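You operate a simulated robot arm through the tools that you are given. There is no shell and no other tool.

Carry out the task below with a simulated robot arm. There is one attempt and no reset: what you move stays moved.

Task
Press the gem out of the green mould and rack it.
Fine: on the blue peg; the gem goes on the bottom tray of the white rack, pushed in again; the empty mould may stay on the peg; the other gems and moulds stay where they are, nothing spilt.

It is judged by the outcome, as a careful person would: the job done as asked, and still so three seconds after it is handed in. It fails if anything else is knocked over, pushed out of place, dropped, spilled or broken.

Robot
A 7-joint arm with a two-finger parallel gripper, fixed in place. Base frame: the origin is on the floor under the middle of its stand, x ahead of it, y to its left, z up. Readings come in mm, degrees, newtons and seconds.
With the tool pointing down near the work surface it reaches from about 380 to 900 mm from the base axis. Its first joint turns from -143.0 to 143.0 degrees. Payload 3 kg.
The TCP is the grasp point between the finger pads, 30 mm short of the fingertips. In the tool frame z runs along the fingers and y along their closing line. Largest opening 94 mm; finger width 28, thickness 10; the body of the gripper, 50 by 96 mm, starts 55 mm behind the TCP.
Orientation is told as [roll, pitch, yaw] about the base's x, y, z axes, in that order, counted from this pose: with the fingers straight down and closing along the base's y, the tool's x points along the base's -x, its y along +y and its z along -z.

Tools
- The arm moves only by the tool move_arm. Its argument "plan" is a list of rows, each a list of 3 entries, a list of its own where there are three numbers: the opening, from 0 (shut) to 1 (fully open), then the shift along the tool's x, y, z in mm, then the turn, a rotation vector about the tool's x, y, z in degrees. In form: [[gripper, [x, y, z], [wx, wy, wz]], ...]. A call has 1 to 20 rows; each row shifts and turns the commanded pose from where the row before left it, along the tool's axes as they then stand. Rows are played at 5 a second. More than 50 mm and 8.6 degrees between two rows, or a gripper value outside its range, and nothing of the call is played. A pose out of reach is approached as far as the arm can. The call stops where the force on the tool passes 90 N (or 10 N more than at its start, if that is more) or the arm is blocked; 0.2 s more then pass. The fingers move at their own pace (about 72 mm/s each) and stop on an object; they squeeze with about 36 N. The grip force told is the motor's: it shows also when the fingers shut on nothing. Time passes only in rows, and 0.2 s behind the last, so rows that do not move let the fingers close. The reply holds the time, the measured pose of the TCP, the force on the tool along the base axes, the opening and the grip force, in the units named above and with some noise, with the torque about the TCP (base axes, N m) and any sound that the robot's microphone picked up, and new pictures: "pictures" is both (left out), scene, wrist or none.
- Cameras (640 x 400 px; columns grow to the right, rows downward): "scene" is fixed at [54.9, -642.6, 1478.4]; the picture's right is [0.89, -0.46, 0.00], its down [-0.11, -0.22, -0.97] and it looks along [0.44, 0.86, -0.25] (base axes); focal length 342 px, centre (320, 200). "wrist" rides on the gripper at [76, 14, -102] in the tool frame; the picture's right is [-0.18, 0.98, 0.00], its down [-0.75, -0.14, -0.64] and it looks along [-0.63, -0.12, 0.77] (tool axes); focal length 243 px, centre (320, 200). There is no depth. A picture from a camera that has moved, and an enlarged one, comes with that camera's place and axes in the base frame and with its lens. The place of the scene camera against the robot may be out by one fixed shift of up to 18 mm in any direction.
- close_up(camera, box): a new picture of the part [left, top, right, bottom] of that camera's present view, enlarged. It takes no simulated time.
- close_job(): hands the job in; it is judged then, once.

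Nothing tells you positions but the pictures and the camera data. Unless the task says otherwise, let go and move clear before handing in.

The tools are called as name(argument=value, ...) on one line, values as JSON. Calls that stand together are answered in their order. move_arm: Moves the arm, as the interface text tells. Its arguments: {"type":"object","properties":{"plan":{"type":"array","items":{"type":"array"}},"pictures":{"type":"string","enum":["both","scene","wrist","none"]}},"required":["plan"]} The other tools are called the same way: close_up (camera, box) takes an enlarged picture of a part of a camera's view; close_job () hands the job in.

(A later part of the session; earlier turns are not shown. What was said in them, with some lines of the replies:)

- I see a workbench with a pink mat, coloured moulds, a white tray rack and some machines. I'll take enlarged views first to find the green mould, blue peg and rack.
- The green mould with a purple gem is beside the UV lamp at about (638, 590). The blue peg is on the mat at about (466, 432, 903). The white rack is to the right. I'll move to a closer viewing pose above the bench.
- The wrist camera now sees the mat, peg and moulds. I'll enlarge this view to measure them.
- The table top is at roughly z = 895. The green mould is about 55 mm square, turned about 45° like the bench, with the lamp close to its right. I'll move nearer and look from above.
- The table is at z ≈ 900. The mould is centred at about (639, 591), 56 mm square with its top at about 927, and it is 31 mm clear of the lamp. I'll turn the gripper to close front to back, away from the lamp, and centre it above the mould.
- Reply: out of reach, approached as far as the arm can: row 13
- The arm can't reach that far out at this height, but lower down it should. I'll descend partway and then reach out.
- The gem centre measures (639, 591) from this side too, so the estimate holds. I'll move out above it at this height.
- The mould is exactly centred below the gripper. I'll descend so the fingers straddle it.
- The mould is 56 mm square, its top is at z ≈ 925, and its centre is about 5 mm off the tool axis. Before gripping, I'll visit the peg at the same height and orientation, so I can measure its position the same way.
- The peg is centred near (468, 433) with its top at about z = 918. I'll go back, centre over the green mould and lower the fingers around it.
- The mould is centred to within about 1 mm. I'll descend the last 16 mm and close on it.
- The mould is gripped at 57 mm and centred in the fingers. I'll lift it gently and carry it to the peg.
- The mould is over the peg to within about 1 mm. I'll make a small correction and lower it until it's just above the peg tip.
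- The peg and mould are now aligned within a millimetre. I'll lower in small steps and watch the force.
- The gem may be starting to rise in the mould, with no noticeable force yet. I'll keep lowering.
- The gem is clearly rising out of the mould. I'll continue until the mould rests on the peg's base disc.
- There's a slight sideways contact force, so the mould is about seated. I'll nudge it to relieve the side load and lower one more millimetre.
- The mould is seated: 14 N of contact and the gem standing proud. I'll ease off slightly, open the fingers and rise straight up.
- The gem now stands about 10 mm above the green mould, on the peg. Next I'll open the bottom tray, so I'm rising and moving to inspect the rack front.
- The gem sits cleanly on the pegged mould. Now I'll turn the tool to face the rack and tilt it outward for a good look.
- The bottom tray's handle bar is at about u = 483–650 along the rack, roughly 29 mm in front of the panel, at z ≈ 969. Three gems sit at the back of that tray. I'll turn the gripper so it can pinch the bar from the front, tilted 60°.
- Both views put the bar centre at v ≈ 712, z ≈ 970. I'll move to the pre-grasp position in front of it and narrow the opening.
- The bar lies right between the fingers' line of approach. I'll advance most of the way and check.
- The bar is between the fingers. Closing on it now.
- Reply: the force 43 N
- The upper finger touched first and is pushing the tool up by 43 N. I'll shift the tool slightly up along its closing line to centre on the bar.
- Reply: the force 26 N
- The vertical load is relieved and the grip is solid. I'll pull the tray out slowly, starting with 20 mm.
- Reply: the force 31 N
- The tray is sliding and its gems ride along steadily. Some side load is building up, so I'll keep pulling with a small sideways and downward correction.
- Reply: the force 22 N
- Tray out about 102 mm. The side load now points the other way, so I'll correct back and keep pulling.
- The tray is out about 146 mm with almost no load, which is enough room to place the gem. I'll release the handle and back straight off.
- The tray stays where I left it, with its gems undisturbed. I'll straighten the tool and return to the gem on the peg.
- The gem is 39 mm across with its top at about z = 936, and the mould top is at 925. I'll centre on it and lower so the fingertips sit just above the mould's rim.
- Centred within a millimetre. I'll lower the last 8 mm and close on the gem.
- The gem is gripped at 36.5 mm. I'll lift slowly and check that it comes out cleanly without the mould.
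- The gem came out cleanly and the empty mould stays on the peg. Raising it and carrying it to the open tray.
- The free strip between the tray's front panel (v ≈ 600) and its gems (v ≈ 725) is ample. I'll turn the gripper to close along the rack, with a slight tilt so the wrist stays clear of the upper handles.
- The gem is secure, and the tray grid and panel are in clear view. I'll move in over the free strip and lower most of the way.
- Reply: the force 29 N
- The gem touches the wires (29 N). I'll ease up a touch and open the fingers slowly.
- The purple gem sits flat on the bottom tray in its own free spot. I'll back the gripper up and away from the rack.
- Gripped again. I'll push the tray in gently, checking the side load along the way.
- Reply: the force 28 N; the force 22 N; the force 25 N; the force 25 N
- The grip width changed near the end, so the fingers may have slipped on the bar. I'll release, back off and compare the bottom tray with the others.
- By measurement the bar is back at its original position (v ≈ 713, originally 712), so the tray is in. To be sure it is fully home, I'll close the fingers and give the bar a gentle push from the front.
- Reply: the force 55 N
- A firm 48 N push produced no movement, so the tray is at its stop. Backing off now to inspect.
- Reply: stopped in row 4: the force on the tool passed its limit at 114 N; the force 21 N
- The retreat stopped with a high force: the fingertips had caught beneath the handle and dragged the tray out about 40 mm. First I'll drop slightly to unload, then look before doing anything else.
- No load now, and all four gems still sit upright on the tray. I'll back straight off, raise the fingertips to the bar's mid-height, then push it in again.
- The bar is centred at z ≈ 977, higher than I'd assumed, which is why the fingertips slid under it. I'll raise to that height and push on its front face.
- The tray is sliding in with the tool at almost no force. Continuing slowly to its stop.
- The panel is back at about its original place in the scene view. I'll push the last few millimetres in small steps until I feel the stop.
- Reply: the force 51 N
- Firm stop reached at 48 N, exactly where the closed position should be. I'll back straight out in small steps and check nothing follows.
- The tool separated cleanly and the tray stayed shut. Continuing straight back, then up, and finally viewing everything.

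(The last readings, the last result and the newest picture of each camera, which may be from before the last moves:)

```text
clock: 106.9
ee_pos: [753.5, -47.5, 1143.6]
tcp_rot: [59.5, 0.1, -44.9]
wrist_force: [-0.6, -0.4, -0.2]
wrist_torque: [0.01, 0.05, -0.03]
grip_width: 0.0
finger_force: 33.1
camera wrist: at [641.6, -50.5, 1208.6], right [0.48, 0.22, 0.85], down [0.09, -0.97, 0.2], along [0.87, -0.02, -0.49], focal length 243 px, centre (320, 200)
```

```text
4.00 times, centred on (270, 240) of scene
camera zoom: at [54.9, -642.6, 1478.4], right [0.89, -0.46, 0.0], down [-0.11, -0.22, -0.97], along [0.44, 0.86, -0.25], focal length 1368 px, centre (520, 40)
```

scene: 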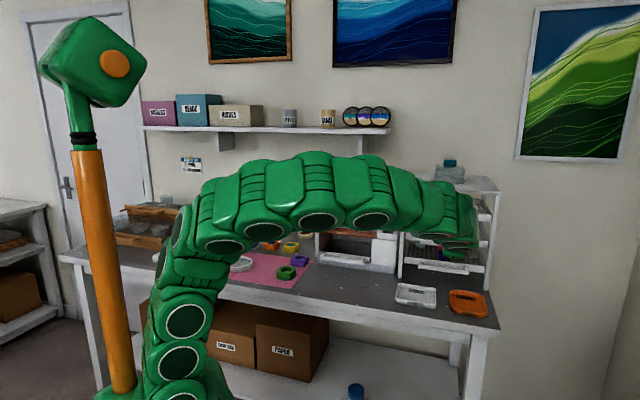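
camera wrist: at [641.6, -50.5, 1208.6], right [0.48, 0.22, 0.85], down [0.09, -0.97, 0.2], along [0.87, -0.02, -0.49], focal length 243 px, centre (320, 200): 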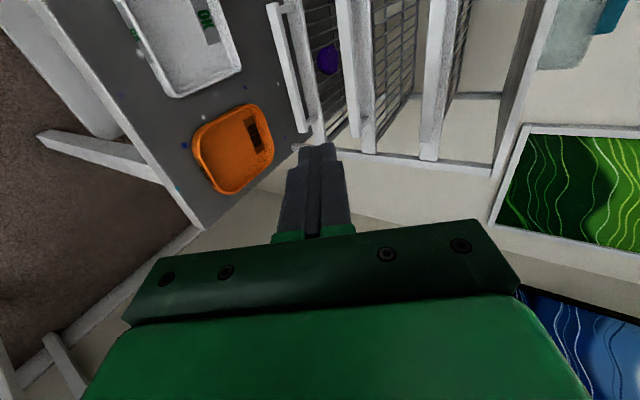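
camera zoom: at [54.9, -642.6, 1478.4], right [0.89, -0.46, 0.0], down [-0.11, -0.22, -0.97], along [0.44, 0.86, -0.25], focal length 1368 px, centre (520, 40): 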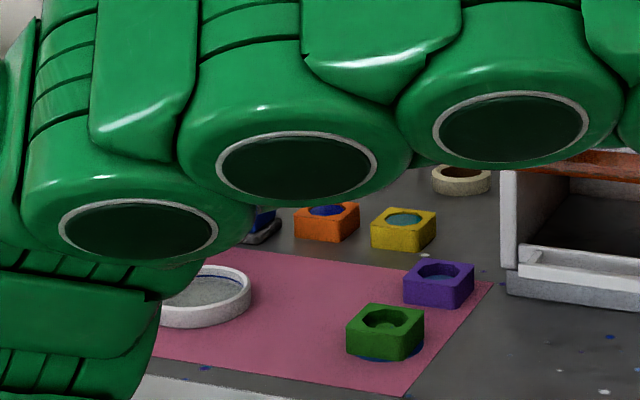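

The bottom tray panel and handle line up exactly with their original position, and the purple gem is inside. I'll move the arm up and clear for a final look at the whole scene.

move_arm(plan=[[0.3, [0, 0, -30], [0, 0, 0]], [0.3, [0, 0, -30], [0, 0, 0]], [0.3, [0, 0, 0], [7.5, 0, 0]], [0.3, [0, 0, 0], [7.5, 0, 0]], [0.3, [0, 0, 0], [7.5, 0, 0]], [0.3, [0, 0, 0], [7.5, 0, 0]], [0.3, [0, 0, 0], [7.5, 0, 0]], [0.3, [0, 0, 0], [7.5, 0, 0]], [0.3, [0, 0, 0], [7.5, 0, 0]], [0.3, [0, 0, 0], [7, 0, 0]], [0.3, [35, -30, -10], [0, 0, 0]], [0.3, [35, -30, -10], [0, 0, 0]], [0.3, [35, -30, -10], [0, 0, 0]], [0.3, [0, 0, 0], [0, 0, 0]]])

close_up(camera="scene", box=[390, 150, 510, 320])

close_up(camera="scene", box=[190, 190, 350, 290])

```text
clock: 109.9
ee_pos: [577.5, -71.5, 1204.6]
tcp_rot: [0.1, 0.0, -45.0]
wrist_force: [0.2, -0.8, -0.1]
wrist_torque: [0.0, 0.0, 0.0]
grip_width: 28.2
finger_force: 0.0
camera wrist: at [533.3, -7.9, 1307.7], right [0.82, 0.57, 0.0], down [0.43, -0.63, 0.64], along [0.36, -0.53, -0.77], focal length 243 px, centre (320, 200)
```

scene: 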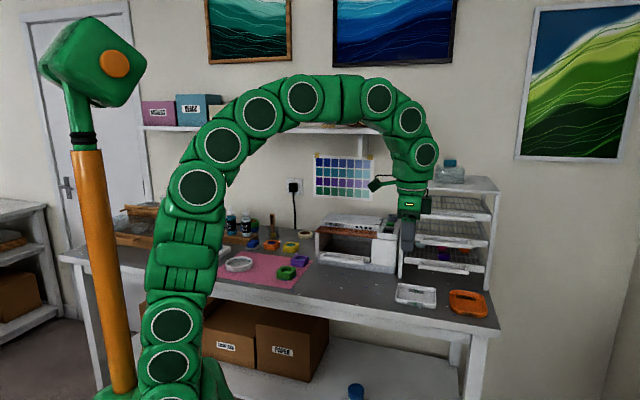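
wrist: 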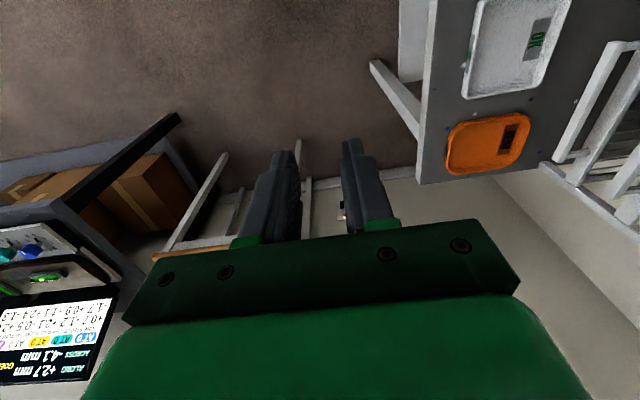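

```text
2.35 times, centred on (450, 235) of scene
camera zoom: at [54.9, -642.6, 1478.4], right [0.89, -0.46, 0.0], down [-0.11, -0.22, -0.97], along [0.44, 0.86, -0.25], focal length 805 px, centre (14, 118)
```

zoom: 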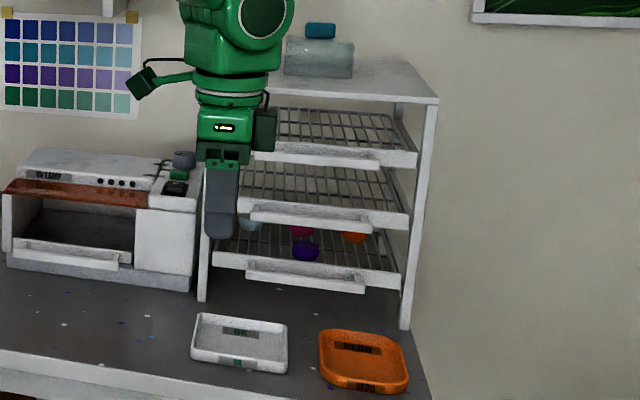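

```text
4.00 times, centred on (270, 240) of scene
camera zoom: at [54.9, -642.6, 1478.4], right [0.89, -0.46, 0.0], down [-0.11, -0.22, -0.97], along [0.44, 0.86, -0.25], focal length 1368 px, centre (520, 40)
```

zoom: 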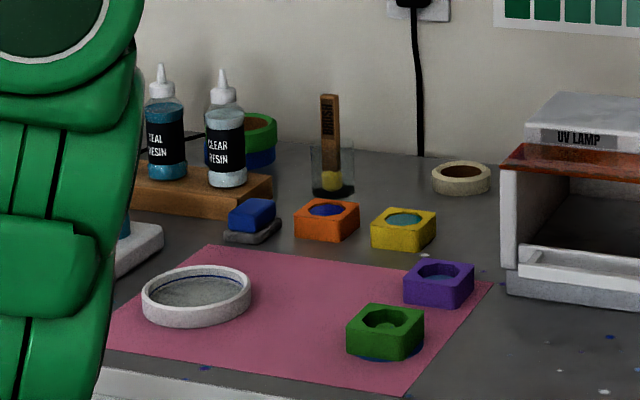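

The bench looks as it should: tray in, gem racked, empty mould on the peg. I notice a screen at the edge of the wrist view, so I'll check it before handing in.

close_up(camera="wrist", box=[0, 200, 150, 400])

close_up(camera="scene", box=[420, 215, 480, 265])

```text
2.00 times, centred on (75, 300) of wrist
camera zoom: at [533.3, -7.9, 1307.7], right [0.82, 0.57, 0.0], down [0.43, -0.63, 0.64], along [0.36, -0.53, -0.77], focal length 485 px, centre (810, 0)
```

zoom: 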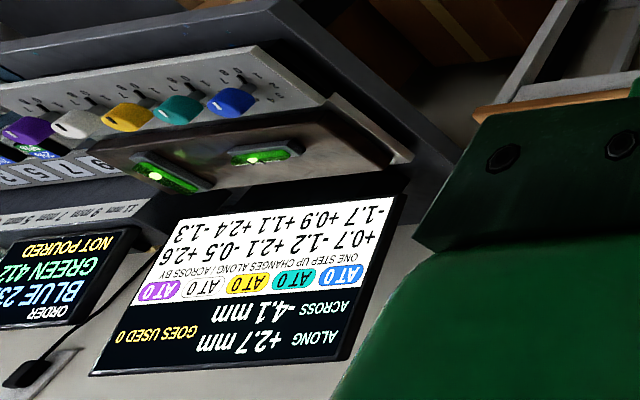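

```text
8.00 times, centred on (450, 240) of scene
camera zoom: at [54.9, -642.6, 1478.4], right [0.89, -0.46, 0.0], down [-0.11, -0.22, -0.97], along [0.44, 0.86, -0.25], focal length 2736 px, centre (-720, -120)
```

zoom: 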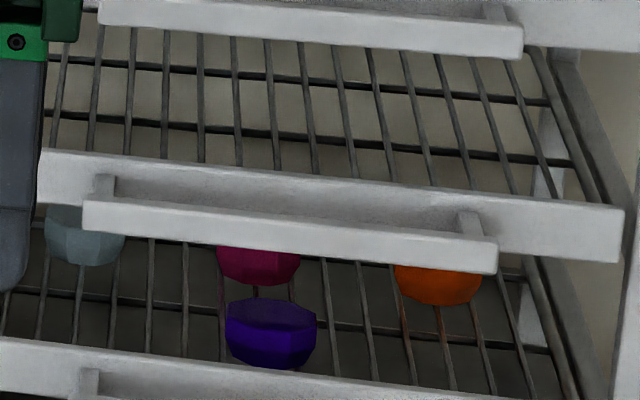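

The screen belongs to an unrelated pouring console, so it doesn't affect this job. The purple gem sits flat on the bottom tray beside the others and the tray is pushed in. The empty green mould is on the peg, nothing else has moved, and the arm is clear, so I'm handing in.

close_job()

```text
The job is handed in.
```

I pressed the purple gem out of the green mould on the blue peg and placed it flat on the bottom tray of the white rack. The tray is pushed back in to its stop, and I've handed the job in.

- **Mould:** the empty green mould is still on the peg.
- **Other items:** the three gems already on that tray are upright and look to be where they were. The other moulds were not touched, and I saw no spills.
- **One slip:** while I was pushing the tray shut, the fingertips caught under its handle and pulled it back out about 40 mm. The force stop tripped at 114 N. I freed the handle and pushed the tray in again until it hit its stop. The front panel then matched its original position in the camera view.
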